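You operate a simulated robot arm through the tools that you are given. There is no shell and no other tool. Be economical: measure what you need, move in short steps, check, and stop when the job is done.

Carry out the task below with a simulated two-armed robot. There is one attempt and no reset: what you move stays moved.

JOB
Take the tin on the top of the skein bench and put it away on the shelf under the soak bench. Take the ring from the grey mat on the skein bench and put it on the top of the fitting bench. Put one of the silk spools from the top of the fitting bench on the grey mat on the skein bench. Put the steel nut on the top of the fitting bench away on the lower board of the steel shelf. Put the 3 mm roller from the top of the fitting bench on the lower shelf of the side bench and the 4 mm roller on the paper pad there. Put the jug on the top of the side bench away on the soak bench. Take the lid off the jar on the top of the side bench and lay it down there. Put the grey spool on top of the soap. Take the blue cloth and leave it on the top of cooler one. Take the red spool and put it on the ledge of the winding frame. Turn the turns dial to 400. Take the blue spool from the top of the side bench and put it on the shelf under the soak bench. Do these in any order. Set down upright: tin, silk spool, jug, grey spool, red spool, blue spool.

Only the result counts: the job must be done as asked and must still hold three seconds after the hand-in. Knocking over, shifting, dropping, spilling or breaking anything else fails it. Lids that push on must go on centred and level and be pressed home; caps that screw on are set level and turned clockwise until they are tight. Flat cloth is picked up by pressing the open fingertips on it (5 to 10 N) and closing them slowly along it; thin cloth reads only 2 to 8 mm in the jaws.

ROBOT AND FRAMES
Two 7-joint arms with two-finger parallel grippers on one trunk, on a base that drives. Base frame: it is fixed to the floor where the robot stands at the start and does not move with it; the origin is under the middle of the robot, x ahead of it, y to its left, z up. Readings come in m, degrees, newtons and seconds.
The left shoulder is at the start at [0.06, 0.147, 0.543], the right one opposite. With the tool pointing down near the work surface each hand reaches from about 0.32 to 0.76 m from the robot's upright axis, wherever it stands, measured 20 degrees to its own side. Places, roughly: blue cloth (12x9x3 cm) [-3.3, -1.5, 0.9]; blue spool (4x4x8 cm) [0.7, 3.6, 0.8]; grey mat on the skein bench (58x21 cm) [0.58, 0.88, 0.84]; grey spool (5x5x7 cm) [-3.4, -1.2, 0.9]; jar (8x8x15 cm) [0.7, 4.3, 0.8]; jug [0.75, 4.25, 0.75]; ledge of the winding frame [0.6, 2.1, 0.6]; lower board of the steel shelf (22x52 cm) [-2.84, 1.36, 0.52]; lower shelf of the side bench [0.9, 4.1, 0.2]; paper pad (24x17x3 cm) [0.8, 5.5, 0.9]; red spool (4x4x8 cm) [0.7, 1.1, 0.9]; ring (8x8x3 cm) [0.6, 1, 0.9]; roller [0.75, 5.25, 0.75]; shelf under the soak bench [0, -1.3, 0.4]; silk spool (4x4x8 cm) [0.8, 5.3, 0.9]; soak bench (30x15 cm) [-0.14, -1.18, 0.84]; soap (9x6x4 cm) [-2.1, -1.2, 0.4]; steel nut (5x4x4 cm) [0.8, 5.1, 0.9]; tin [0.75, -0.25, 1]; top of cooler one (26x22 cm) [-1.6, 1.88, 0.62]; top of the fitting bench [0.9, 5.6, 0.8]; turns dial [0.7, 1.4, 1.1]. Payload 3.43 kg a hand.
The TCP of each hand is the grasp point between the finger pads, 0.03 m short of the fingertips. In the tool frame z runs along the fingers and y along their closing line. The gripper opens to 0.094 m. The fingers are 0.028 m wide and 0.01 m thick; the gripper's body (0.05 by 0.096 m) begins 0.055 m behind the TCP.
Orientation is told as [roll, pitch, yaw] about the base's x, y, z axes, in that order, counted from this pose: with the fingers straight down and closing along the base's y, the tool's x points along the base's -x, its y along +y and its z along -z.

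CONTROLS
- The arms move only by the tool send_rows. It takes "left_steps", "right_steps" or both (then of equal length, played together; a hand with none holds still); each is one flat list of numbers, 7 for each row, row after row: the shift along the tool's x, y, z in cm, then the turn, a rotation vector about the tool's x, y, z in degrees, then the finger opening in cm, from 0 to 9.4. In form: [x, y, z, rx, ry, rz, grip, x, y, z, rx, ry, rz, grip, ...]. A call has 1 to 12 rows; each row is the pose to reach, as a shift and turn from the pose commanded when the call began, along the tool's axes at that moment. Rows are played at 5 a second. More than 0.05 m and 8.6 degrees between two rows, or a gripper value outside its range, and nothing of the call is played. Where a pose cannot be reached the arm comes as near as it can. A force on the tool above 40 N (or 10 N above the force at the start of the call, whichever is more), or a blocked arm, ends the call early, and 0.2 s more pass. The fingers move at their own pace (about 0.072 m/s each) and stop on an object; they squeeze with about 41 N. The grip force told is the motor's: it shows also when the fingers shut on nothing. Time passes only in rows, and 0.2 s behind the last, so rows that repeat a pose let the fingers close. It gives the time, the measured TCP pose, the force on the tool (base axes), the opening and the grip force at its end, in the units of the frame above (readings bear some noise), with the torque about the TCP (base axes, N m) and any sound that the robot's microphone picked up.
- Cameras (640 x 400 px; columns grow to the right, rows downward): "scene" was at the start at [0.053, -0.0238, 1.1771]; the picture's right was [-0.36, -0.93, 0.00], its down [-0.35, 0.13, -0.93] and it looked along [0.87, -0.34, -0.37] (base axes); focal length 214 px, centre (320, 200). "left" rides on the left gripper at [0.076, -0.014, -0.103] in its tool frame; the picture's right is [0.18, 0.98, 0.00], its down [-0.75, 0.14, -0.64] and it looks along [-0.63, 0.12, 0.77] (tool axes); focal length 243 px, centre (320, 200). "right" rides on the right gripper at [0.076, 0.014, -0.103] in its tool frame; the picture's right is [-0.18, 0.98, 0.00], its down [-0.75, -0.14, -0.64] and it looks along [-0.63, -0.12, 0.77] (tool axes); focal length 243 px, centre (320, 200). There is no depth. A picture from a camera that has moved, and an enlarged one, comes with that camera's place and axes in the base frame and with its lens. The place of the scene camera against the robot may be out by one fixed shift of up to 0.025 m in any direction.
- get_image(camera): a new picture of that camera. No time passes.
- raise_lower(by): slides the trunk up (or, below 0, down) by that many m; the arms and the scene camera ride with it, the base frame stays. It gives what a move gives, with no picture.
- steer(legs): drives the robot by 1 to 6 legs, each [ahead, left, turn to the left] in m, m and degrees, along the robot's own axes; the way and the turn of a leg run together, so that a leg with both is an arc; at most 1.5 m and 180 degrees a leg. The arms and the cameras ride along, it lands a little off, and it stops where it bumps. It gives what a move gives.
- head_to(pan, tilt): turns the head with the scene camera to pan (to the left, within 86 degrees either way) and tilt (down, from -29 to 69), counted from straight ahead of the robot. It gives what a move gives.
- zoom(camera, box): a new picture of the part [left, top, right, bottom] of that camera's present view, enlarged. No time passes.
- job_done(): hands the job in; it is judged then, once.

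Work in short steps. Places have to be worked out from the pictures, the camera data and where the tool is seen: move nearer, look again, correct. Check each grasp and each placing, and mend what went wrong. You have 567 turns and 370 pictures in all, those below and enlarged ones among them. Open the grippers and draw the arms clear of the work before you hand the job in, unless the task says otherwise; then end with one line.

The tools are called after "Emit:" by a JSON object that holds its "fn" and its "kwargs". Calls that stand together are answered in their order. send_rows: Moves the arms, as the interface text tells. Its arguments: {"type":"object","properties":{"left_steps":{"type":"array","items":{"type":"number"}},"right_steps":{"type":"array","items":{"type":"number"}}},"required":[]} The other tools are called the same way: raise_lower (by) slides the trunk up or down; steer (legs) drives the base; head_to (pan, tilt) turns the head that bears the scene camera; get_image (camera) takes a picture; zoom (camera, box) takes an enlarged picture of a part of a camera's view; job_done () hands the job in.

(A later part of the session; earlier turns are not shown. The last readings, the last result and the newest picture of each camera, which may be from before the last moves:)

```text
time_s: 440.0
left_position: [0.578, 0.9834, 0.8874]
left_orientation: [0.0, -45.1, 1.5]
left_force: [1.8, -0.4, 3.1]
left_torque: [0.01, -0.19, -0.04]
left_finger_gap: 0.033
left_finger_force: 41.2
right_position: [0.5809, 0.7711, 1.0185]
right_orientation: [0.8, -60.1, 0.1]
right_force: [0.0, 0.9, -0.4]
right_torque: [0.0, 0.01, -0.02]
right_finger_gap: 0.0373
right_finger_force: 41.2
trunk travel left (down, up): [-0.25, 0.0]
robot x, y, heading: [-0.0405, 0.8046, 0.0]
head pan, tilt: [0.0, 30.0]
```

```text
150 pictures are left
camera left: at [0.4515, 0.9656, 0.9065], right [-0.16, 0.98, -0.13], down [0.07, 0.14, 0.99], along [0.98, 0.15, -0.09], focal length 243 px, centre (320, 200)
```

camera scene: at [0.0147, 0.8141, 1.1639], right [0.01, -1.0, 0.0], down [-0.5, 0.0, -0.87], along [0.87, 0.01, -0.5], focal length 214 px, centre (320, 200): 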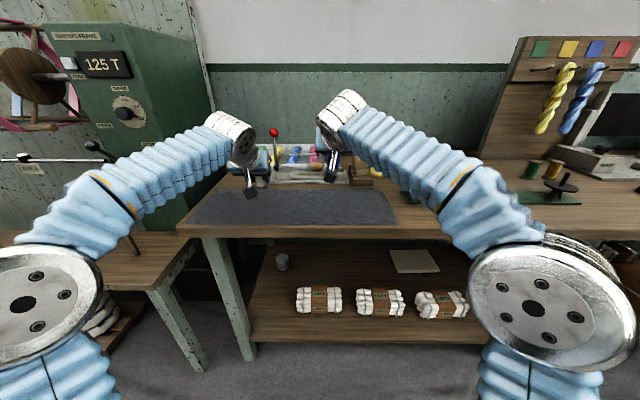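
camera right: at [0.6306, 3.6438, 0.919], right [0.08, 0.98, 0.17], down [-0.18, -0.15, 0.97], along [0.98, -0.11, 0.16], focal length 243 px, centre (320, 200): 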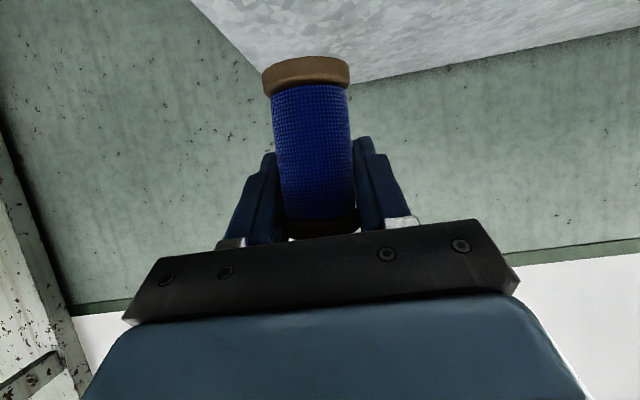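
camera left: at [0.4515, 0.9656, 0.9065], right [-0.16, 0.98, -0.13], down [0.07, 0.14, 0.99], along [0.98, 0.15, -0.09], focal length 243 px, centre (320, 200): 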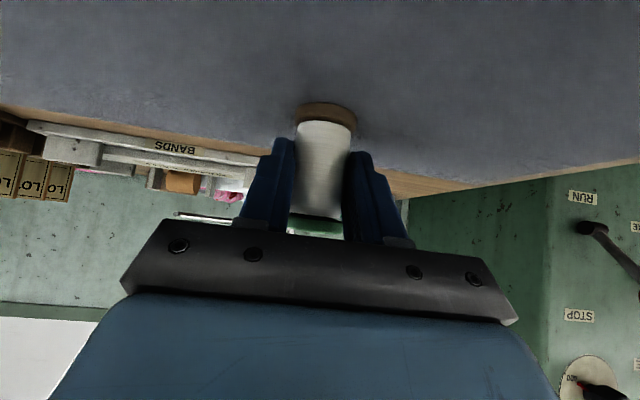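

Touching. A hair more, then open and withdraw.

Emit:
{"fn": "send_rows", "kwargs": {"left_steps": [0.1, 0, 0.1, 0, 0, 0, 2.2, 0.1, 0, 0.1, 0, 0, 0, 2.2, 0.1, 0, 0.1, 0, 0, 0, 3.5, 0.1, 0, 0.1, 0, 0, 0, 4.5, 0.1, 0, 0.1, 0, 0, 0, 6, 0.1, 0, 0.1, 0, 0, 0, 6]}}

Emit:
{"fn": "send_rows", "kwargs": {"left_steps": [0, 0, -3, 0, 0, 0, 6, 0, 0, -7, 0, 0, 0, 6, 0, 0, -11, 0, 0, 0, 6, 0, 1, -15, 0, 0, 0, 6, 0, 2, -19, 0, 0, 0, 6]}}

Emit:
{"fn": "get_image", "kwargs": {"camera": "left"}}

```text
time_s: 441.4
left_position: [0.5768, 0.9846, 0.8851]
left_orientation: [0.1, -45.0, 1.6]
left_force: [0.6, -0.2, 0.5]
left_torque: [0.0, 0.02, -0.02]
left_finger_gap: 0.0601
left_finger_force: 0.0
right_position: [0.5798, 0.7726, 1.0171]
right_orientation: [0.9, -60.1, 0.1]
right_force: [0.1, 0.2, -0.5]
right_torque: [0.01, 0.0, -0.01]
right_finger_gap: 0.0372
right_finger_force: 41.5
trunk travel left (down, up): [-0.25, 0.0]
robot x, y, heading: [-0.0392, 0.8039, 0.4]
head pan, tilt: [0.0, 30.0]
```

```text
time_s: 442.6
left_position: [0.44, 0.9957, 1.0182]
left_orientation: [0.1, -45.0, 1.6]
left_force: [0.7, -0.8, 0.5]
left_torque: [0.05, 0.02, 0.01]
left_finger_gap: 0.06
left_finger_force: 0.0
right_position: [0.5809, 0.772, 1.0173]
right_orientation: [0.9, -60.2, 0.2]
right_force: [-0.2, 0.3, -1.0]
right_torque: [0.03, 0.01, 0.0]
right_finger_gap: 0.0372
right_finger_force: 41.1
trunk travel left (down, up): [-0.25, 0.0]
robot x, y, heading: [-0.0408, 0.8045, 0.2]
head pan, tilt: [0.0, 30.0]
```

```text
149 pictures are left
camera left: at [0.3137, 0.9779, 1.0381], right [-0.16, 0.98, -0.13], down [0.08, 0.14, 0.99], along [0.98, 0.15, -0.1], focal length 243 px, centre (320, 200)
```

left: 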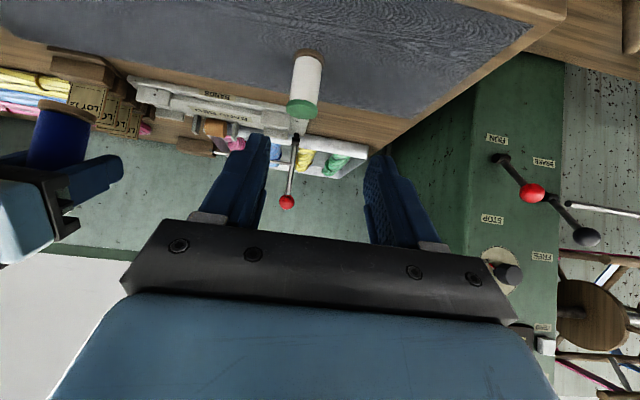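

Silk spool stands on the mat. I stow the left hand (vertical, close in), then head to the soak bench with the blue spool.

Emit:
{"fn": "send_rows", "kwargs": {"left_steps": [2, -0.8, -2, 0, 7.5, 0, 6, 4, -1.6, -4, 0, 15, 0, 6, 6, -2.4, -6, 0, 22.5, 0, 6, 8, -3.2, -8, 0, 30, 0, 6, 10, -4, -10, 0, 37.5, 0, 6, 12.5, -5, -11, 0, 45, 0, 6]}}

Emit:
{"fn": "steer", "kwargs": {"legs": [[-0.5, 0, 0], [0, -0.75, 0], [0, 0, -90]]}}

```text
time_s: 444.0
left_position: [0.3063, 0.9517, 1.0068]
left_orientation: [0.6, -3.9, 0.8]
left_force: [-1.5, -0.2, -0.9]
left_torque: [-0.02, -0.04, -0.02]
left_finger_gap: 0.06
left_finger_force: 0.1
left hand out of reach, approached as far as the arm can: row 6
right_position: [0.5793, 0.773, 1.0181]
right_orientation: [0.8, -60.1, 0.3]
right_force: [-0.3, 0.5, -0.5]
right_torque: [-0.05, -0.01, -0.04]
right_finger_gap: 0.0372
right_finger_force: 41.0
trunk travel left (down, up): [-0.25, 0.0]
robot x, y, heading: [-0.0403, 0.8037, 0.5]
head pan, tilt: [0.0, 30.0]
```

```text
time_s: 454.5
left_position: [-0.3817, -0.3128, 1.0067]
left_orientation: [0.7, -4.0, -90.3]
left_force: [-0.4, 0.2, 0.7]
left_torque: [0.0, 0.04, 0.0]
left_finger_gap: 0.0602
left_finger_force: 0.0
right_position: [-0.5669, -0.5801, 1.018]
right_orientation: [0.8, -60.1, -90.9]
right_force: [0.6, 0.7, -0.1]
right_torque: [0.0, 0.01, -0.05]
right_finger_gap: 0.0374
right_finger_force: 40.7
trunk travel left (down, up): [-0.25, 0.0]
robot x, y, heading: [-0.5199, 0.0413, -90.4]
head pan, tilt: [0.0, 30.0]
```

Lower the trunk and the right hand, shifting the hand left.

Emit:
{"fn": "raise_lower", "kwargs": {"by": -0.25}}

Emit:
{"fn": "send_rows", "kwargs": {"right_steps": [2.6, 1.6, 1.5, 0, 0, 0, 2.2, 5.2, 3.2, 3, 0, 0, 0, 2.2, 7.8, 4.8, 4.5, 0, 0, 0, 2.2, 10.4, 6.4, 6, 0, 0, 0, 2.2, 13, 8, 7.5, 0, 0, 0, 2.2, 15.6, 9.6, 9, 0, 0, 0, 2.2, 18.2, 11.2, 10.5, 0, 0, 0, 2.2, 20.8, 13, 12, 0, 0, 0, 2.2]}}

Emit:
{"fn": "steer", "kwargs": {"legs": [[0.1, 0.53, 0.4]]}}

Emit:
{"fn": "head_to", "kwargs": {"pan": 0, "tilt": 30}}

Emit:
{"fn": "get_image", "kwargs": {"camera": "scene"}}

Emit:
{"fn": "get_image", "kwargs": {"camera": "right"}}

```text
time_s: 457.1
left_position: [-0.3822, -0.3125, 0.755]
left_orientation: [0.7, -3.8, -90.3]
left_force: [-1.0, 0.1, -0.5]
left_torque: [-0.03, 0.0, -0.02]
left_finger_gap: 0.0601
left_finger_force: 0.0
right_position: [-0.5656, -0.5817, 0.7668]
right_orientation: [0.8, -60.1, -90.9]
right_force: [0.4, 0.1, -0.6]
right_torque: [0.02, -0.04, -0.01]
right_finger_gap: 0.0373
right_finger_force: 41.0
trunk travel left (down, up): [0.0, 0.25]
robot x, y, heading: [-0.5211, 0.0421, -90.8]
head pan, tilt: [0.0, 30.0]
```

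```text
time_s: 458.9
left_position: [-0.3822, -0.311, 0.7564]
left_orientation: [0.7, -3.9, -90.3]
left_force: [0.1, 0.5, 0.6]
left_torque: [-0.03, 0.02, -0.01]
left_finger_gap: 0.0602
left_finger_force: 0.0
right_position: [-0.4347, -0.5779, 0.5283]
right_orientation: [0.9, -60.2, -91.0]
right_force: [0.4, 0.8, -0.4]
right_torque: [0.04, 0.03, 0.02]
right_finger_gap: 0.0372
right_finger_force: 40.6
trunk travel left (down, up): [0.0, 0.25]
robot x, y, heading: [-0.5235, 0.0431, -90.6]
head pan, tilt: [0.0, 30.0]
```

```text
time_s: 462.1
left_position: [0.161, -0.4098, 0.7564]
left_orientation: [0.8, -3.9, -89.7]
left_force: [0.8, -0.4, -0.1]
left_torque: [-0.01, -0.01, 0.01]
left_finger_gap: 0.06
left_finger_force: 0.2
right_position: [0.1096, -0.6794, 0.5292]
right_orientation: [0.9, -60.0, -90.4]
right_force: [-0.6, 0.0, -0.2]
right_torque: [-0.02, -0.04, -0.01]
right_finger_gap: 0.0373
right_finger_force: 41.4
trunk travel left (down, up): [0.0, 0.25]
robot x, y, heading: [0.019, -0.0594, -90.0]
head pan, tilt: [0.0, 30.0]
```

```text
time_s: 462.7
left_position: [0.1605, -0.4096, 0.7562]
left_orientation: [0.7, -3.9, -89.8]
left_force: [0.2, 0.2, -0.3]
left_torque: [-0.04, 0.03, 0.03]
left_finger_gap: 0.06
left_finger_force: 0.1
right_position: [0.1104, -0.6786, 0.5281]
right_orientation: [0.9, -60.2, -90.3]
right_force: [-1.1, 0.5, -0.9]
right_torque: [0.0, 0.01, 0.02]
right_finger_gap: 0.0378
right_finger_force: 41.2
trunk travel left (down, up): [0.0, 0.25]
robot x, y, heading: [0.018, -0.0594, -90.0]
head pan, tilt: [0.0, 30.0]
```

```text
148 pictures are left
camera scene: at [0.0135, -0.1102, 0.9139], right [-1.0, 0.0, 0.0], down [0.0, 0.5, -0.87], along [0.0, -0.87, -0.5], focal length 214 px, centre (320, 200)
```

scene: 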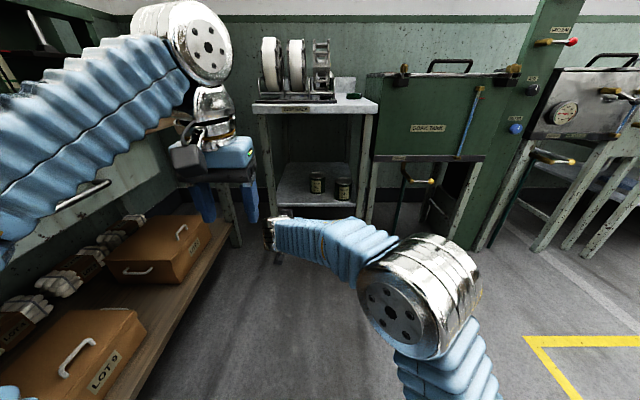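

```text
147 pictures are left
camera right: at [0.1237, -0.5502, 0.5138], right [0.98, -0.08, 0.17], down [-0.15, 0.18, 0.97], along [-0.11, -0.98, 0.16], focal length 243 px, centre (320, 200)
```

right: 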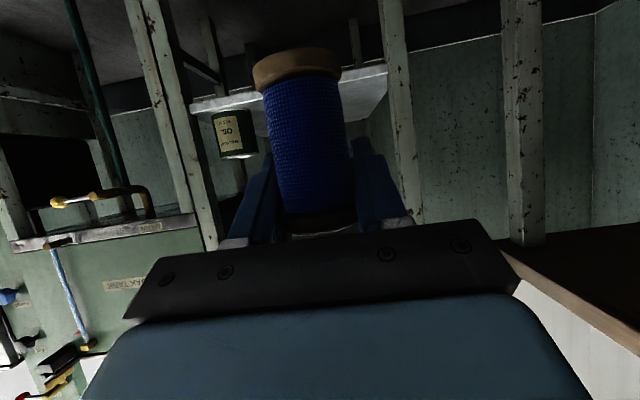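

Aim is good (x≈0.11, left of the shelf's own tin). I drive 0.32 m ahead.

Emit:
{"fn": "steer", "kwargs": {"legs": [[0.32, 0.01, 0]]}}

Emit:
{"fn": "get_image", "kwargs": {"camera": "right"}}

Emit:
{"fn": "get_image", "kwargs": {"camera": "scene"}}

```text
time_s: 464.8
left_position: [0.1759, -0.738, 0.7561]
left_orientation: [0.7, -3.9, -89.3]
left_force: [0.6, -0.6, 0.0]
left_torque: [0.03, 0.0, 0.0]
left_finger_gap: 0.06
left_finger_force: 0.0
right_position: [0.1284, -1.0046, 0.5282]
right_orientation: [0.8, -60.0, -89.8]
right_force: [0.3, 0.0, -0.5]
right_torque: [0.01, -0.04, -0.01]
right_finger_gap: 0.0373
right_finger_force: 40.5
trunk travel left (down, up): [0.0, 0.25]
robot x, y, heading: [0.0253, -0.3865, -89.8]
head pan, tilt: [0.0, 30.0]
```

```text
146 pictures are left
camera right: at [0.1396, -0.8775, 0.5139], right [0.98, -0.07, 0.17], down [-0.15, 0.18, 0.97], along [-0.1, -0.98, 0.16], focal length 243 px, centre (320, 200)
```

right: 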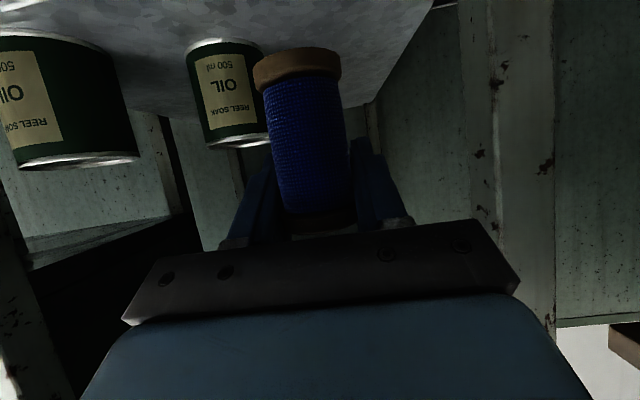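

```text
145 pictures are left
camera scene: at [0.0251, -0.4386, 0.9139], right [-1.0, -0.01, 0.0], down [0.0, 0.5, -0.87], along [0.01, -0.87, -0.5], focal length 214 px, centre (320, 200)
```

scene: 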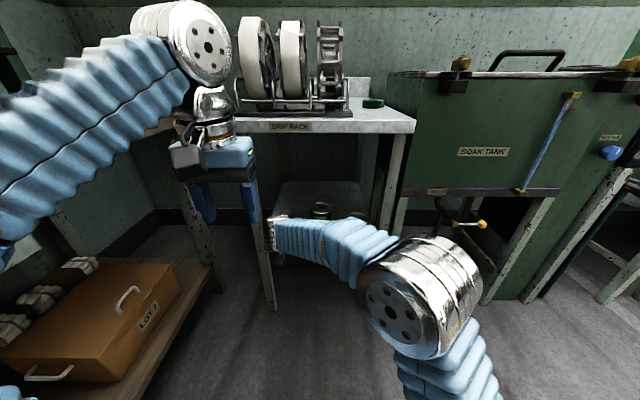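

Existing tin at (0.026, −1.16); spool line x=0.128 is clear. I move in 7.5 cm level.

Emit:
{"fn": "send_rows", "kwargs": {"right_steps": [-1.3, 0, 2.2, 0, 0, 0, 2.2, -2.6, 0, 4.4, 0, 0, 0, 2.2, -3.75, 0, 6.5, 0, 0, 0, 2.2]}}

Emit:
{"fn": "send_rows", "kwargs": {"right_steps": [1.7, 0, 1, 0, 0, 0, 2.2, 3.4, 0, 2, 0, 0, 0, 2.2, 5.2, 0, 3, 0, 0, 0, 2.2, 5.7, 0, 3.3, 0, 0, 0, 2.2]}}

Emit:
{"fn": "get_image", "kwargs": {"camera": "right"}}

Emit:
{"fn": "zoom", "kwargs": {"camera": "scene", "box": [230, 160, 390, 270]}}

```text
time_s: 465.6
left_position: [0.1749, -0.7367, 0.7569]
left_orientation: [0.7, -4.0, -89.2]
left_force: [0.4, -0.6, 0.7]
left_torque: [-0.01, 0.0, 0.01]
left_finger_gap: 0.06
left_finger_force: 0.1
right_position: [0.1294, -1.0797, 0.5287]
right_orientation: [0.9, -60.1, -89.8]
right_force: [0.4, -0.3, -0.4]
right_torque: [-0.03, 0.02, -0.02]
right_finger_gap: 0.0373
right_finger_force: 40.7
trunk travel left (down, up): [0.0, 0.25]
robot x, y, heading: [0.0295, -0.3874, -89.4]
head pan, tilt: [0.0, 30.0]
```

```text
time_s: 466.6
left_position: [0.1755, -0.7372, 0.7564]
left_orientation: [0.7, -3.9, -89.2]
left_force: [0.1, 0.2, -0.4]
left_torque: [-0.02, -0.02, 0.0]
left_finger_gap: 0.0603
left_finger_force: 0.0
right_position: [0.1296, -1.0812, 0.4636]
right_orientation: [1.0, -60.1, -89.9]
right_force: [1.1, 0.0, -1.2]
right_torque: [0.0, 0.0, -0.02]
right_finger_gap: 0.0375
right_finger_force: 41.3
trunk travel left (down, up): [0.0, 0.25]
robot x, y, heading: [0.026, -0.3854, -89.7]
head pan, tilt: [0.0, 30.0]
```

```text
144 pictures are left
camera right: at [0.1407, -0.9527, 0.4486], right [0.98, -0.08, 0.17], down [-0.15, 0.18, 0.97], along [-0.1, -0.98, 0.16], focal length 243 px, centre (320, 200)
```

right: 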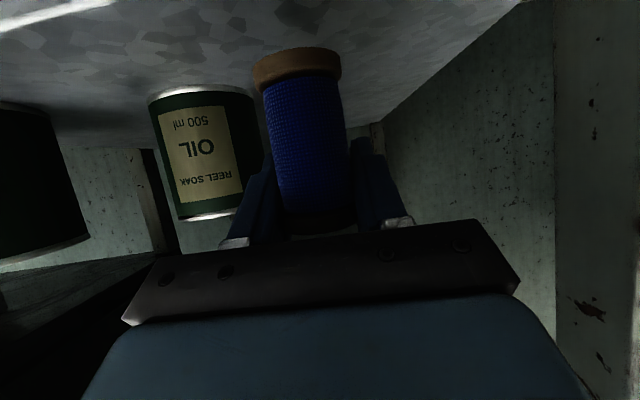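

```text
3.64 times, centred on (310, 215) of scene
camera zoom: at [0.0251, -0.4385, 0.914], right [-1.0, -0.01, 0.0], down [0.0, 0.5, -0.87], along [0.01, -0.87, -0.5], focal length 780 px, centre (356, 146)
```

zoom: 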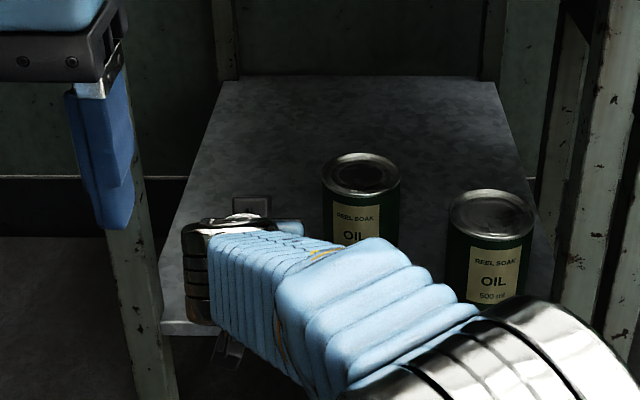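

Clearances fine. Lower in small steps until the spool touches.

Emit:
{"fn": "send_rows", "kwargs": {"right_steps": [0.45, 0, 0.25, 0, 0, 0, 2.2, 0.85, 0, 0.5, 0, 0, 0, 2.2, 1.3, 0, 0.75, 0, 0, 0, 2.2, 1.7, 0, 1, 0, 0, 0, 2.2, 2.1, 0, 1.25, 0, 0, 0, 2.2]}}

```text
time_s: 467.8
left_position: [0.1747, -0.7373, 0.7569]
left_orientation: [0.7, -3.9, -89.2]
left_force: [0.9, -0.5, 0.5]
left_torque: [0.01, -0.04, 0.02]
left_finger_gap: 0.0603
left_finger_force: 0.0
right_position: [0.1298, -1.0811, 0.4386]
right_orientation: [0.9, -60.1, -89.9]
right_force: [0.5, -0.1, -1.1]
right_torque: [-0.01, -0.02, 0.02]
right_finger_gap: 0.0373
right_finger_force: 41.1
trunk travel left (down, up): [0.0, 0.25]
robot x, y, heading: [0.0279, -0.3898, -89.5]
head pan, tilt: [0.0, 30.0]
```

Emit:
{"fn": "send_rows", "kwargs": {"right_steps": [0.25, 0, 0.15, 0, 0, 0, 2.2, 0.5, 0, 0.3, 0, 0, 0, 2.2, 0.75, 0, 0.44, 0, 0, 0, 2.2, 1, 0, 0.58, 0, 0, 0, 2.2]}}

Emit:
{"fn": "get_image", "kwargs": {"camera": "right"}}

```text
time_s: 469.0
left_position: [0.1753, -0.7374, 0.7567]
left_orientation: [0.7, -4.0, -89.2]
left_force: [0.0, -0.4, 0.1]
left_torque: [0.0, -0.01, -0.01]
left_finger_gap: 0.0599
left_finger_force: 0.1
right_position: [0.13, -1.083, 0.4354]
right_orientation: [1.3, -60.9, -90.1]
right_force: [0.4, -0.6, 15.3]
right_torque: [0.35, 0.05, -0.02]
right_finger_gap: 0.0371
right_finger_force: 41.3
trunk travel left (down, up): [0.0, 0.25]
robot x, y, heading: [0.0279, -0.3881, -89.5]
head pan, tilt: [0.0, 30.0]
stopped in row 4 (right hand): the force on the tool passed its limit at 42 N (the readings are from after the stop); the commanded pose is now the measured one
```

```text
142 pictures are left
camera right: at [0.1418, -0.9553, 0.4187], right [0.98, -0.07, 0.17], down [-0.16, 0.19, 0.97], along [-0.1, -0.98, 0.18], focal length 243 px, centre (320, 200)
```

right: 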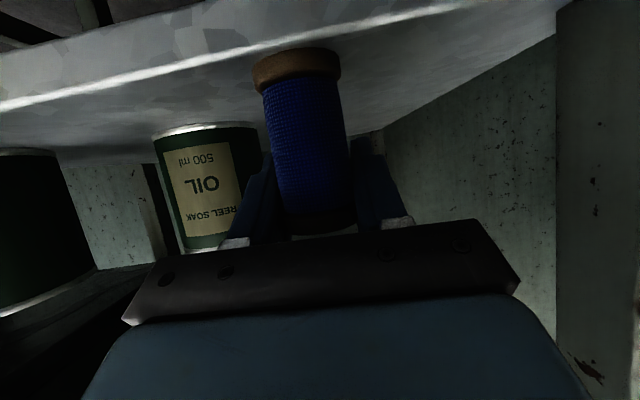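

The spool's base rim looks close to the shelf's front edge; I lift 1 cm, move 3.5 cm deeper and set down again.

Emit:
{"fn": "send_rows", "kwargs": {"right_steps": [-1, 0, -0.58, 0, 0.8, 0, 2.2, -1.9, 0, 1, 0, 0.8, 0, 2.2, -2.75, 0, 2.45, 0, 0.8, 0, 2.2, -2.75, 0, 2.45, 0, 0.8, 0, 2.2]}}

Emit:
{"fn": "get_image", "kwargs": {"camera": "right"}}

```text
time_s: 470.0
left_position: [0.1758, -0.7378, 0.7561]
left_orientation: [0.6, -3.9, -89.3]
left_force: [0.8, 0.9, 0.5]
left_torque: [0.0, -0.04, 0.01]
left_finger_gap: 0.0599
left_finger_force: 0.1
right_position: [0.1286, -1.1162, 0.4431]
right_orientation: [1.1, -59.8, -90.0]
right_force: [-0.4, 0.1, -1.2]
right_torque: [-0.03, -0.01, -0.01]
right_finger_gap: 0.0377
right_finger_force: 41.4
trunk travel left (down, up): [0.0, 0.25]
robot x, y, heading: [0.0277, -0.3853, -89.6]
head pan, tilt: [0.0, 30.0]
```

```text
141 pictures are left
camera right: at [0.1414, -0.9882, 0.429], right [0.98, -0.08, 0.17], down [-0.15, 0.17, 0.97], along [-0.1, -0.98, 0.16], focal length 243 px, centre (320, 200)
```

right: 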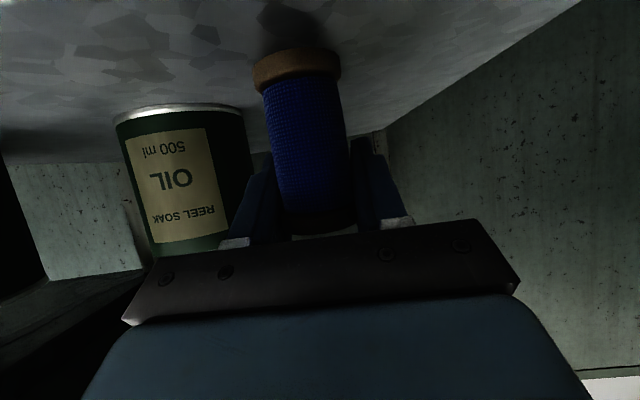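

Emit:
{"fn": "send_rows", "kwargs": {"right_steps": [0.35, 0, 0.2, 0, 0, 0, 2.2, 0.6, 0, 0.35, 0, 0, 0, 2.2, 0.8, 0, 0.47, 0, 0, 0, 2.2, 0.95, 0, 0.55, 0, 0, 0, 2.2]}}

```text
time_s: 471.0
left_position: [0.1749, -0.7372, 0.7569]
left_orientation: [0.7, -3.9, -89.1]
left_force: [0.9, 0.0, -0.7]
left_torque: [0.01, 0.05, -0.01]
left_finger_gap: 0.0599
left_finger_force: 0.0
right_position: [0.1314, -1.1173, 0.4352]
right_orientation: [1.2, -60.0, -90.0]
right_force: [0.6, -0.1, 9.5]
right_torque: [0.02, 0.08, -0.01]
right_finger_gap: 0.0373
right_finger_force: 41.2
trunk travel left (down, up): [0.0, 0.25]
robot x, y, heading: [0.0308, -0.3878, -89.4]
head pan, tilt: [0.0, 30.0]
```

Seated (9.5 N). Open moderately and withdraw straight back.

Emit:
{"fn": "send_rows", "kwargs": {"right_steps": [-0.05, 0, -0.03, 0, 0, 0, 3, -0.05, 0, -0.03, 0, 0, 0, 4, -0.05, 0, -0.03, 0, 0, 0, 5.2, -0.05, 0, -0.03, 0, 0, 0, 5.2]}}

Emit:
{"fn": "send_rows", "kwargs": {"right_steps": [1, 0, -2, 0, 0, 0, 5.2, 2.2, 0, -4.5, 0, 0, 0, 5.2, 3.5, 0, -8, 0, 0, 0, 5.2, 4.5, 0, -12, 0, 0, 0, 5.2]}}

Emit:
{"fn": "get_image", "kwargs": {"camera": "right"}}

```text
time_s: 472.0
left_position: [0.1753, -0.7372, 0.7556]
left_orientation: [0.8, -3.8, -89.2]
left_force: [-0.3, 0.3, -0.7]
left_torque: [-0.02, 0.01, 0.0]
left_finger_gap: 0.0601
left_finger_force: 0.1
right_position: [0.1297, -1.1169, 0.4329]
right_orientation: [1.1, -59.6, -90.0]
right_force: [-0.6, 0.4, -0.8]
right_torque: [0.01, 0.02, 0.0]
right_finger_gap: 0.052
right_finger_force: 0.0
trunk travel left (down, up): [0.0, 0.25]
robot x, y, heading: [0.0269, -0.3886, -89.6]
head pan, tilt: [0.0, 30.0]
```

```text
time_s: 473.0
left_position: [0.1754, -0.7373, 0.7553]
left_orientation: [0.8, -3.8, -89.2]
left_force: [-0.7, -0.3, -0.3]
left_torque: [0.03, 0.03, 0.04]
left_finger_gap: 0.0603
left_finger_force: 0.1
right_position: [0.1248, -0.9921, 0.4551]
right_orientation: [1.0, -59.7, -90.0]
right_force: [-1.0, 0.0, 0.4]
right_torque: [0.0, -0.04, -0.01]
right_finger_gap: 0.0518
right_finger_force: 0.0
trunk travel left (down, up): [0.0, 0.25]
robot x, y, heading: [0.0282, -0.3891, -89.4]
head pan, tilt: [0.0, 30.0]
```

```text
140 pictures are left
camera right: at [0.1382, -0.8648, 0.4409], right [0.98, -0.08, 0.17], down [-0.15, 0.17, 0.97], along [-0.1, -0.98, 0.16], focal length 243 px, centre (320, 200)
```

right: 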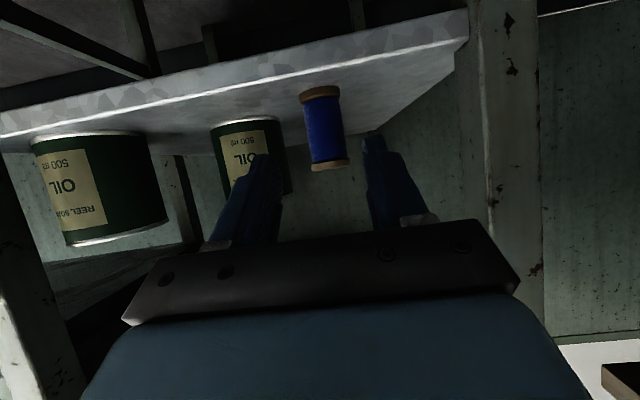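

Blue spool stands on the shelf, tin too. Now the second trip: back off, raise the trunk, and drive to the side bench.

Emit:
{"fn": "steer", "kwargs": {"legs": [[-0.4, 0, 0], [0, -0.55, 0], [0, 0, 90]]}}

Emit:
{"fn": "raise_lower", "kwargs": {"by": 0.25}}

Emit:
{"fn": "steer", "kwargs": {"legs": [[0, 1.45, 0], [0, 1.45, 0], [0, 1.45, 0]]}}

```text
time_s: 482.1
left_position: [-0.1772, 0.1702, 0.7565]
left_orientation: [0.7, -3.9, 3.4]
left_force: [-0.2, -0.3, 0.1]
left_torque: [-0.01, -0.02, 0.0]
left_finger_gap: 0.0598
left_finger_force: 0.0
right_position: [0.0788, 0.1343, 0.4561]
right_orientation: [1.1, -59.7, 2.6]
right_force: [-0.2, 0.7, -0.1]
right_torque: [0.0, 0.0, 0.0]
right_finger_gap: 0.0522
right_finger_force: 0.0
trunk travel left (down, up): [0.0, 0.25]
robot x, y, heading: [-0.5201, 0.0087, 2.9]
head pan, tilt: [0.0, 30.0]
```

```text
time_s: 484.7
left_position: [-0.1783, 0.1708, 1.0066]
left_orientation: [0.7, -3.9, 3.4]
left_force: [0.6, -0.2, -0.4]
left_torque: [0.01, 0.0, 0.0]
left_finger_gap: 0.06
left_finger_force: 0.0
right_position: [0.0796, 0.1338, 0.7042]
right_orientation: [1.1, -59.8, 2.6]
right_force: [0.1, -0.2, -0.7]
right_torque: [0.02, -0.04, 0.01]
right_finger_gap: 0.052
right_finger_force: 0.1
trunk travel left (down, up): [-0.25, 0.0]
robot x, y, heading: [-0.5207, 0.0075, 2.9]
head pan, tilt: [0.0, 30.0]
```

```text
time_s: 505.4
left_position: [-0.4585, 4.4775, 1.0054]
left_orientation: [0.7, -3.9, 3.6]
left_force: [0.0, -0.5, -0.7]
left_torque: [0.0, 0.0, 0.01]
left_finger_gap: 0.0601
left_finger_force: 0.1
right_position: [-0.2012, 4.4399, 0.7051]
right_orientation: [1.1, -59.8, 2.7]
right_force: [-0.5, 1.3, 0.2]
right_torque: [0.0, 0.02, 0.01]
right_finger_gap: 0.0521
right_finger_force: 0.1
trunk travel left (down, up): [-0.25, 0.0]
robot x, y, heading: [-0.8016, 4.3134, 2.9]
head pan, tilt: [0.0, 30.0]
```

I bring the right hand to a vertical pose, high and to the right, before approaching.

Emit:
{"fn": "send_rows", "kwargs": {"right_steps": [-1.7, -2.3, -2.7, 0, 6, 0, 6, -3.4, -4.6, -5.4, 0, 12, 0, 7, -5.1, -6.9, -8.1, 0, 18, 0, 8, -6.8, -9.2, -10.8, 0, 24, 0, 9, -8.5, -11.5, -13.5, 0, 30, 0, 9, -10.2, -13.8, -16.2, 0, 36, 0, 9, -11.9, -16.1, -18.9, 0, 42, 0, 9, -13.6, -18.4, -21.6, 0, 48, 0, 9, -15.3, -20.7, -24.3, 0, 54, 0, 9, -17, -23, -27, 0, 60, 0, 9]}}

Emit:
{"fn": "steer", "kwargs": {"legs": [[0.55, 0.0, -2.9]]}}

Emit:
{"fn": "head_to", "kwargs": {"pan": 0, "tilt": 20}}

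Emit:
{"fn": "get_image", "kwargs": {"camera": "scene"}}

```text
time_s: 507.6
left_position: [-0.4584, 4.4768, 1.007]
left_orientation: [0.8, -3.8, 3.5]
left_force: [0.5, 0.7, 0.2]
left_torque: [-0.01, 0.0, 0.02]
left_finger_gap: 0.06
left_finger_force: 0.0
right_position: [-0.3322, 4.2008, 0.9784]
right_orientation: [0.7, -1.2, 3.7]
right_force: [-0.2, 0.5, 0.3]
right_torque: [0.01, -0.01, -0.02]
right_finger_gap: 0.0904
right_finger_force: 0.0
right hand out of reach, approached as far as the arm can: row 10
trunk travel left (down, up): [-0.25, 0.0]
robot x, y, heading: [-0.7998, 4.3132, 3.1]
head pan, tilt: [0.0, 30.0]
```

```text
time_s: 510.8
left_position: [0.1098, 4.4739, 1.0057]
left_orientation: [0.8, -3.9, 0.6]
left_force: [-1.4, -0.3, 0.2]
left_torque: [0.0, 0.01, 0.04]
left_finger_gap: 0.0601
left_finger_force: 0.0
right_position: [0.2205, 4.193, 0.9788]
right_orientation: [0.6, -1.3, 0.8]
right_force: [-0.8, -0.2, 0.1]
right_torque: [0.04, 0.0, -0.01]
right_finger_gap: 0.09
right_finger_force: 0.0
trunk travel left (down, up): [-0.25, 0.0]
robot x, y, heading: [-0.241, 4.3331, 0.1]
head pan, tilt: [0.0, 30.0]
```

```text
time_s: 511.5
left_position: [0.1092, 4.4768, 1.0062]
left_orientation: [0.7, -3.9, 0.5]
left_force: [-0.1, 0.0, -0.4]
left_torque: [0.02, 0.02, -0.02]
left_finger_gap: 0.0601
left_finger_force: 0.0
right_position: [0.2211, 4.1938, 0.9794]
right_orientation: [0.6, -1.3, 0.8]
right_force: [-0.6, -0.1, 0.0]
right_torque: [-0.03, 0.02, -0.01]
right_finger_gap: 0.0901
right_finger_force: 0.1
trunk travel left (down, up): [-0.25, 0.0]
robot x, y, heading: [-0.2423, 4.33, 0.3]
head pan, tilt: [0.0, 20.0]
```

```text
139 pictures are left
camera scene: at [-0.1815, 4.3404, 1.18], right [0.0, -1.0, 0.0], down [-0.34, 0.0, -0.94], along [0.94, 0.0, -0.34], focal length 214 px, centre (320, 200)
```

scene: 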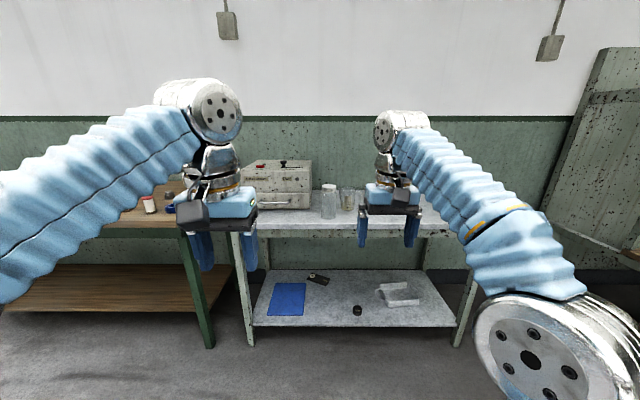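

The jar and jug are in clear view. I tilt the left hand forward to inspect and later hold the jar.

Emit:
{"fn": "send_rows", "kwargs": {"left_steps": [-1, 0, 1, 0, -7, 0, 7, -2, 0, 2, 0, -14, 0, 8, -3, 0, 3, 0, -21, 0, 9, -4, 0, 4, 0, -28, 0, 9.4, -5, 0, 5, 0, -35, 0, 9.4, -6, -0.5, 6, 0, -42, 0, 9.4, -7, -1, 7, 0, -49, 0, 9.4, -8, -1.5, 8, 0, -56, 0, 9.4]}}

Emit:
{"fn": "steer", "kwargs": {"legs": [[0.15, 0, 0]]}}

Emit:
{"fn": "get_image", "kwargs": {"camera": "left"}}

```text
time_s: 513.3
left_position: [0.1946, 4.4616, 0.9321]
left_orientation: [1.4, -60.0, -0.7]
left_force: [-0.8, -0.9, 1.0]
left_torque: [0.0, 0.0, -0.01]
left_finger_gap: 0.0941
left_finger_force: 0.0
right_position: [0.2219, 4.1944, 0.9797]
right_orientation: [0.6, -1.4, 0.7]
right_force: [-0.7, 0.5, -0.1]
right_torque: [0.01, 0.03, 0.03]
right_finger_gap: 0.0899
right_finger_force: 0.1
trunk travel left (down, up): [-0.25, 0.0]
robot x, y, heading: [-0.241, 4.3312, 0.2]
head pan, tilt: [0.0, 20.0]
```

```text
time_s: 514.7
left_position: [0.3478, 4.4624, 0.9329]
left_orientation: [1.4, -60.0, -0.6]
left_force: [0.3, 0.1, 0.0]
left_torque: [-0.03, -0.03, 0.0]
left_finger_gap: 0.0942
left_finger_force: 0.0
right_position: [0.374, 4.1939, 0.9779]
right_orientation: [0.6, -1.4, 0.7]
right_force: [-0.6, 0.5, -0.1]
right_torque: [-0.01, 0.03, -0.04]
right_finger_gap: 0.09
right_finger_force: 0.1
trunk travel left (down, up): [-0.25, 0.0]
robot x, y, heading: [-0.0903, 4.3301, 0.2]
head pan, tilt: [0.0, 20.0]
```

```text
138 pictures are left
camera left: at [0.221, 4.4466, 0.9181], right [-0.1, 0.98, -0.15], down [-0.18, 0.13, 0.98], along [0.98, 0.13, 0.16], focal length 243 px, centre (320, 200)
```

left: 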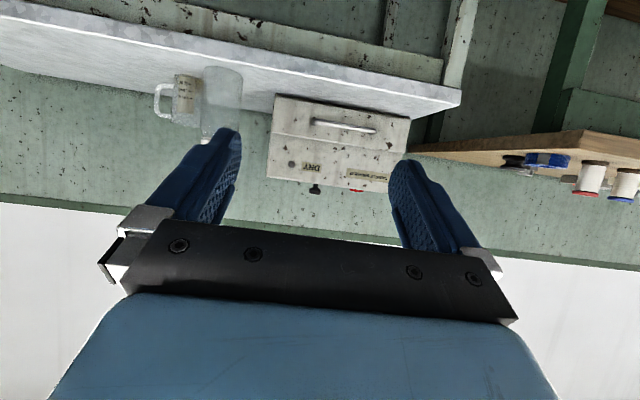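

Jar ≈ (0.75, 4.29), jug ≈ (0.84, 4.18). I yaw the left hand 25° to come from the left, and drive 0.2 m closer.

Emit:
{"fn": "send_rows", "kwargs": {"left_steps": [0, 0, 0, 7.2, 0, 4.2, 9.4, 0, 0, 0, 14.4, 0, 8.3, 9.4, 0, 0, 0, 21.6, 0, 12.5, 9.4, 0, 0, 0, 21.6, 0, 12.5, 9.4]}}

Emit:
{"fn": "steer", "kwargs": {"legs": [[0.2, 0, 0]]}}

Emit:
{"fn": "get_image", "kwargs": {"camera": "left"}}

Emit:
{"fn": "get_image", "kwargs": {"camera": "scene"}}

```text
time_s: 515.7
left_position: [0.3469, 4.4633, 0.9327]
left_orientation: [1.2, -59.6, -25.3]
left_force: [-0.5, 0.2, 0.0]
left_torque: [0.0, -0.03, 0.0]
left_finger_gap: 0.094
left_finger_force: 0.0
right_position: [0.3741, 4.193, 0.9784]
right_orientation: [0.5, -1.3, 0.6]
right_force: [0.4, -0.6, 0.1]
right_torque: [-0.02, -0.02, -0.01]
right_finger_gap: 0.0903
right_finger_force: 0.0
trunk travel left (down, up): [-0.25, 0.0]
robot x, y, heading: [-0.0886, 4.3329, 0.3]
head pan, tilt: [0.0, 20.0]
```

```text
time_s: 517.3
left_position: [0.5424, 4.4628, 0.9316]
left_orientation: [1.3, -59.6, -25.4]
left_force: [-0.1, 0.3, -0.6]
left_torque: [0.03, -0.02, -0.01]
left_finger_gap: 0.094
left_finger_force: 0.0
right_position: [0.5697, 4.1936, 0.9786]
right_orientation: [0.6, -1.4, 0.7]
right_force: [-0.2, 0.4, 0.3]
right_torque: [0.0, -0.04, -0.01]
right_finger_gap: 0.0901
right_finger_force: 0.0
trunk travel left (down, up): [-0.25, 0.0]
robot x, y, heading: [0.1046, 4.3312, 0.0]
head pan, tilt: [0.0, 20.0]
```

```text
137 pictures are left
camera left: at [0.4228, 4.5019, 0.9188], right [0.32, 0.94, -0.15], down [-0.1, 0.19, 0.98], along [0.94, -0.3, 0.16], focal length 243 px, centre (320, 200)
```

left: 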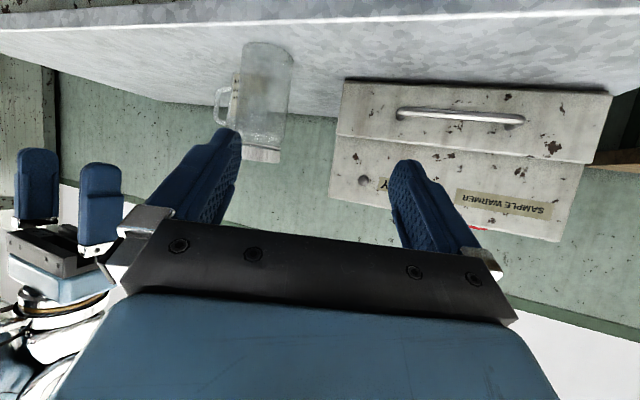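

```text
136 pictures are left
camera scene: at [0.1668, 4.3414, 1.18], right [0.0, -1.0, 0.0], down [-0.34, 0.0, -0.94], along [0.94, 0.0, -0.34], focal length 214 px, centre (320, 200)
```

scene: 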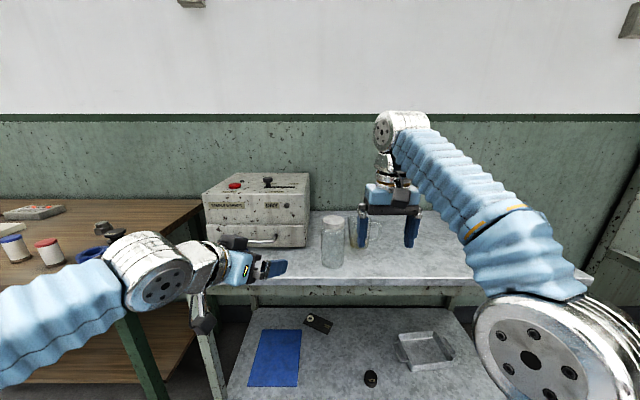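

Jar at (0.740, 4.291), base 0.781, lid top 0.931. I bring the left hand to a pre-grasp of the jar body.

Emit:
{"fn": "send_rows", "kwargs": {"left_steps": [-1.3, -1.8, 3, 0, 0, 0, 9.4, -2.6, -3.6, 6, 0, 0, 0, 9.4, -3.9, -5.4, 9, 0, 0, 0, 9.4, -5.3, -7.05, 12, 0, 0, 0, 9.4]}}

Emit:
{"fn": "get_image", "kwargs": {"camera": "left"}}

```text
time_s: 518.3
left_position: [0.6318, 4.3401, 0.9163]
left_orientation: [1.1, -59.6, -25.4]
left_force: [0.3, 0.9, -0.2]
left_torque: [-0.03, -0.02, 0.0]
left_finger_gap: 0.0941
left_finger_force: 0.1
right_position: [0.5697, 4.1944, 0.9778]
right_orientation: [0.5, -1.3, 0.8]
right_force: [-0.6, 0.6, -0.7]
right_torque: [0.0, -0.02, -0.01]
right_finger_gap: 0.09
right_finger_force: 0.0
trunk travel left (down, up): [-0.25, 0.0]
robot x, y, heading: [0.1085, 4.3307, 0.1]
head pan, tilt: [0.0, 20.0]
```

```text
135 pictures are left
camera left: at [0.5108, 4.379, 0.9034], right [0.32, 0.94, -0.15], down [-0.1, 0.19, 0.98], along [0.94, -0.3, 0.16], focal length 243 px, centre (320, 200)
```

left: 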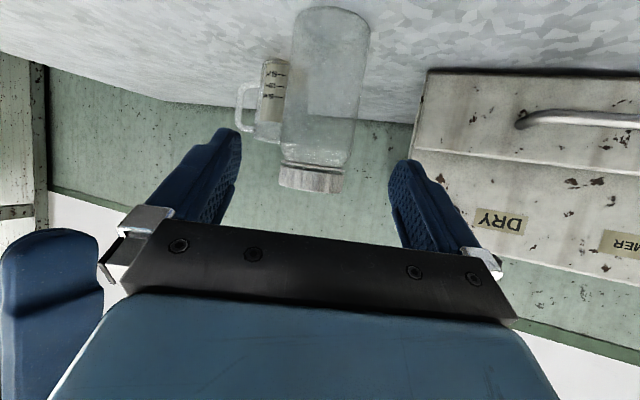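

Aligned. Advance 13 cm in steps around the jar.

Emit:
{"fn": "send_rows", "kwargs": {"left_steps": [0.1, 0.1, 3, 0, 0, 0, 9.4, 0.2, 0.2, 6, 0, 0, 0, 9.4, 0.3, 0.25, 9, 0, 0, 0, 9.4]}}

Emit:
{"fn": "get_image", "kwargs": {"camera": "left"}}

Emit:
{"fn": "zoom", "kwargs": {"camera": "scene", "box": [260, 190, 440, 300]}}

```text
time_s: 519.1
left_position: [0.7038, 4.3127, 0.8658]
left_orientation: [1.2, -59.5, -25.4]
left_force: [0.6, 0.5, 1.0]
left_torque: [-0.02, -0.04, 0.02]
left_finger_gap: 0.0936
left_finger_force: 0.1
right_position: [0.5694, 4.1943, 0.9782]
right_orientation: [0.5, -1.3, 0.7]
right_force: [-0.4, 0.2, -1.0]
right_torque: [-0.04, -0.03, 0.0]
right_finger_gap: 0.0899
right_finger_force: 0.1
trunk travel left (down, up): [-0.25, 0.0]
robot x, y, heading: [0.1088, 4.3324, -0.1]
head pan, tilt: [0.0, 20.0]
```

```text
134 pictures are left
camera left: at [0.5823, 4.3515, 0.8539], right [0.32, 0.94, -0.15], down [-0.1, 0.19, 0.98], along [0.94, -0.3, 0.16], focal length 243 px, centre (320, 200)
```

left: 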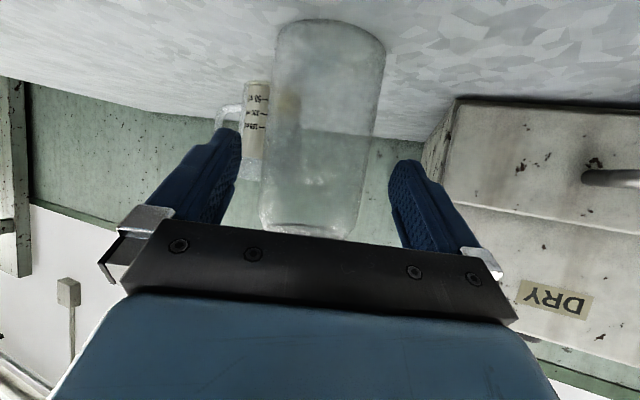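

```text
3.56 times, centred on (350, 245) of scene
camera zoom: at [0.1669, 4.3414, 1.18], right [0.0, -1.0, 0.0], down [-0.34, 0.0, -0.94], along [0.94, 0.0, -0.34], focal length 763 px, centre (213, 40)
```

zoom: 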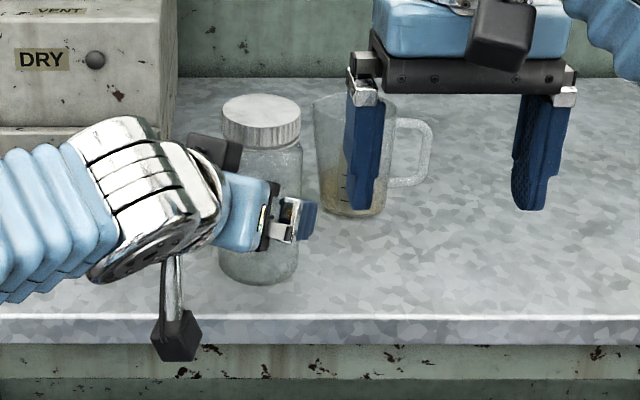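

The jar stands between the fingers. With this tilt the palm would meet the jar's upper front, so I stop 2 cm short of centre and close gently.

Emit:
{"fn": "send_rows", "kwargs": {"left_steps": [0.25, 0.2, 1, 0, 0, 0, 9.4, 0.5, 0.4, 2, 0, 0, 0, 9.4]}}

Emit:
{"fn": "send_rows", "kwargs": {"left_steps": [0, 0, 0, 0, 0, 0, 8.7, 0, 0, 0, 0, 0, 0, 8.2, 0, 0, 0, 0, 0, 0, 7.8, 0, 0, 0, 0, 0, 0, 7.4, 0, 0, 0, 0, 0, 0, 7.2]}}

Emit:
{"fn": "get_image", "kwargs": {"camera": "left"}}

```text
time_s: 519.7
left_position: [0.7176, 4.3127, 0.8536]
left_orientation: [1.2, -59.6, -25.4]
left_force: [-0.6, -0.2, 0.2]
left_torque: [-0.02, 0.0, -0.02]
left_finger_gap: 0.094
left_finger_force: 0.0
right_position: [0.5704, 4.193, 0.9774]
right_orientation: [0.6, -1.3, 0.6]
right_force: [0.0, -0.5, -0.7]
right_torque: [0.0, -0.02, 0.0]
right_finger_gap: 0.0901
right_finger_force: 0.1
trunk travel left (down, up): [-0.25, 0.0]
robot x, y, heading: [0.1059, 4.3331, -0.1]
head pan, tilt: [0.0, 20.0]
```

```text
time_s: 520.9
left_position: [0.7182, 4.3123, 0.8525]
left_orientation: [1.2, -59.7, -25.4]
left_force: [-0.5, 0.3, -0.1]
left_torque: [0.02, 0.0, -0.02]
left_finger_gap: 0.072
left_finger_force: 0.2
right_position: [0.5699, 4.1944, 0.978]
right_orientation: [0.6, -1.2, 0.7]
right_force: [-1.0, 0.2, 0.8]
right_torque: [-0.01, -0.02, 0.04]
right_finger_gap: 0.0902
right_finger_force: 0.0
trunk travel left (down, up): [-0.25, 0.0]
robot x, y, heading: [0.1089, 4.3317, -0.1]
head pan, tilt: [0.0, 20.0]
```

```text
132 pictures are left
camera left: at [0.5978, 4.351, 0.8401], right [0.32, 0.94, -0.15], down [-0.1, 0.19, 0.98], along [0.94, -0.3, 0.16], focal length 243 px, centre (320, 200)
```

left: 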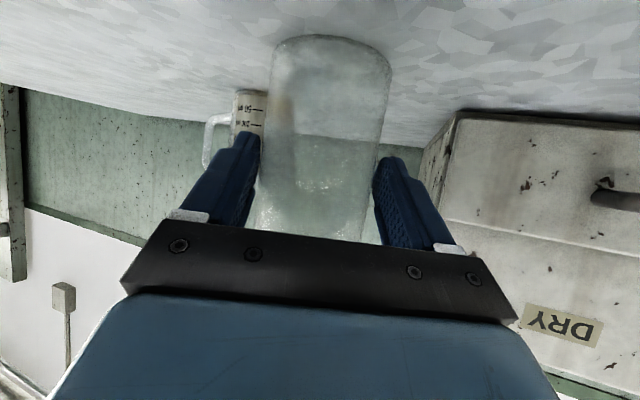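

Not touching yet; close further.

Emit:
{"fn": "send_rows", "kwargs": {"left_steps": [0, 0, 0, 0, 0, 0, 6.9, 0, 0, 0, 0, 0, 0, 6.5, 0, 0, 0, 0, 0, 0, 6, 0, 0, 0, 0, 0, 0, 5.5, 0, 0, 0, 0, 0, 0, 5.5]}}

Emit:
{"fn": "get_image", "kwargs": {"camera": "left"}}

```text
time_s: 522.1
left_position: [0.7165, 4.3127, 0.8536]
left_orientation: [1.3, -59.5, -25.5]
left_force: [-0.6, 0.0, -0.1]
left_torque: [-0.09, 0.01, -0.01]
left_finger_gap: 0.0701
left_finger_force: 40.4
right_position: [0.5697, 4.194, 0.9797]
right_orientation: [0.6, -1.3, 0.8]
right_force: [-0.2, 0.9, -0.3]
right_torque: [-0.02, 0.02, -0.02]
right_finger_gap: 0.0902
right_finger_force: 0.1
trunk travel left (down, up): [-0.25, 0.0]
robot x, y, heading: [0.1147, 4.3325, -0.2]
head pan, tilt: [0.0, 20.0]
```

```text
131 pictures are left
camera left: at [0.5978, 4.3509, 0.8402], right [0.32, 0.94, -0.15], down [-0.1, 0.19, 0.98], along [0.94, -0.3, 0.16], focal length 243 px, centre (320, 200)
```

left: 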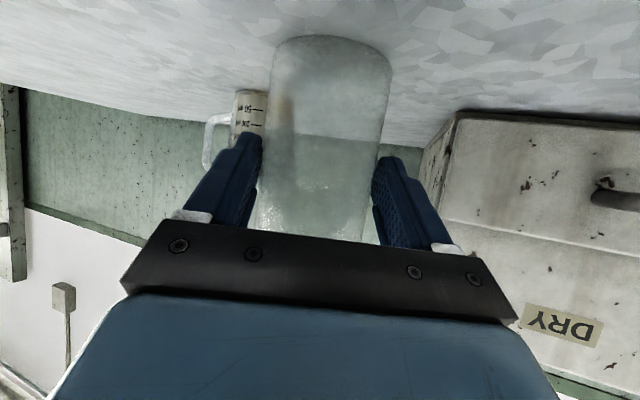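

Jar body held at 7.0 cm, but the right hand can't reach the lid vertically from here. I release, retract, move the base 0.1 m closer, and regrip.

Emit:
{"fn": "send_rows", "kwargs": {"left_steps": [0, 0, 0, 0, 0, 0, 8, 0, 0, 0, 0, 0, 0, 9.4, 0, 0, -4, 0, 0, 0, 9.4, 0, 0, -8, 0, 0, 0, 9.4, 0, 0, -12, 0, 0, 0, 9.4, 0, 0, -16, 0, 0, 0, 9.4, 0, 0, -20, 0, 0, 0, 9.4, 0, 0, -22, 0, 0, 0, 9.4]}}

Emit:
{"fn": "steer", "kwargs": {"legs": [[0.1, 0, 0]]}}

Emit:
{"fn": "get_image", "kwargs": {"camera": "left"}}

```text
time_s: 523.9
left_position: [0.5452, 4.3923, 0.9661]
left_orientation: [1.1, -59.5, -25.4]
left_force: [0.5, 0.6, 0.8]
left_torque: [0.02, 0.0, 0.0]
left_finger_gap: 0.0942
left_finger_force: 0.0
right_position: [0.5698, 4.1925, 0.9795]
right_orientation: [0.7, -1.3, 0.6]
right_force: [-0.5, -0.1, 0.6]
right_torque: [-0.02, 0.02, 0.02]
right_finger_gap: 0.0901
right_finger_force: 0.0
trunk travel left (down, up): [-0.25, 0.0]
robot x, y, heading: [0.1046, 4.3335, 0.1]
head pan, tilt: [0.0, 20.0]
```

```text
time_s: 525.0
left_position: [0.6461, 4.3927, 0.9646]
left_orientation: [1.2, -59.7, -25.5]
left_force: [-0.4, 0.3, 0.4]
left_torque: [-0.02, 0.0, -0.01]
left_finger_gap: 0.0941
left_finger_force: 0.0
right_position: [0.6699, 4.1938, 0.9779]
right_orientation: [0.5, -1.4, 0.7]
right_force: [-0.1, 0.0, -0.3]
right_torque: [0.01, -0.02, -0.01]
right_finger_gap: 0.0898
right_finger_force: 0.1
trunk travel left (down, up): [-0.25, 0.0]
robot x, y, heading: [0.2087, 4.3278, 0.1]
head pan, tilt: [0.0, 20.0]
```

```text
130 pictures are left
camera left: at [0.5252, 4.4311, 0.952], right [0.32, 0.93, -0.15], down [-0.1, 0.19, 0.98], along [0.94, -0.3, 0.16], focal length 243 px, centre (320, 200)
```

left: 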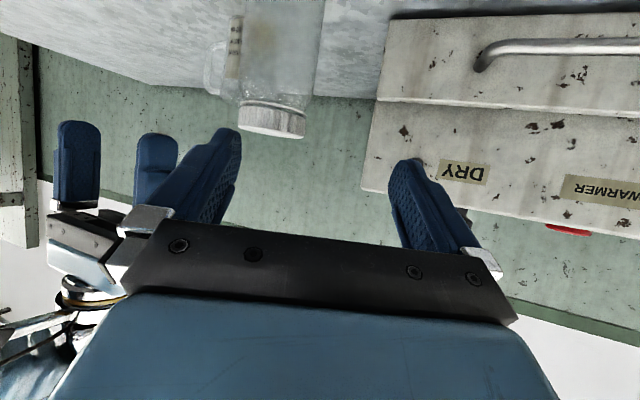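

Regrip the jar with the left hand along the same line.

Emit:
{"fn": "send_rows", "kwargs": {"left_steps": [1.5, -1.4, 0.5, 0, 0, 0, 9.4, 3, -2.8, 1, 0, 0, 0, 9.4, 4.6, -4.2, 1.5, 0, 0, 0, 9.4, 4.6, -4.2, 5, 0, 0, 0, 9.4, 4.6, -4.2, 9, 0, 0, 0, 9.4]}}

Emit:
{"fn": "get_image", "kwargs": {"camera": "left"}}

```text
time_s: 526.2
left_position: [0.6801, 4.3312, 0.8785]
left_orientation: [1.3, -59.6, -25.6]
left_force: [-0.2, 0.9, -0.7]
left_torque: [0.02, 0.02, 0.01]
left_finger_gap: 0.094
left_finger_force: 0.1
right_position: [0.6709, 4.1933, 0.9793]
right_orientation: [0.5, -1.4, 0.6]
right_force: [-0.1, 0.2, 0.1]
right_torque: [0.02, -0.03, -0.01]
right_finger_gap: 0.0902
right_finger_force: 0.1
trunk travel left (down, up): [-0.25, 0.0]
robot x, y, heading: [0.2085, 4.3314, 0.1]
head pan, tilt: [0.0, 20.0]
```

```text
129 pictures are left
camera left: at [0.559, 4.3702, 0.8645], right [0.32, 0.93, -0.15], down [-0.1, 0.19, 0.98], along [0.94, -0.3, 0.16], focal length 243 px, centre (320, 200)
```

left: 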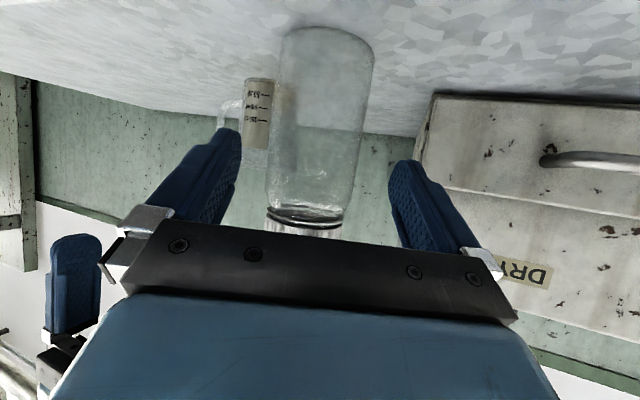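

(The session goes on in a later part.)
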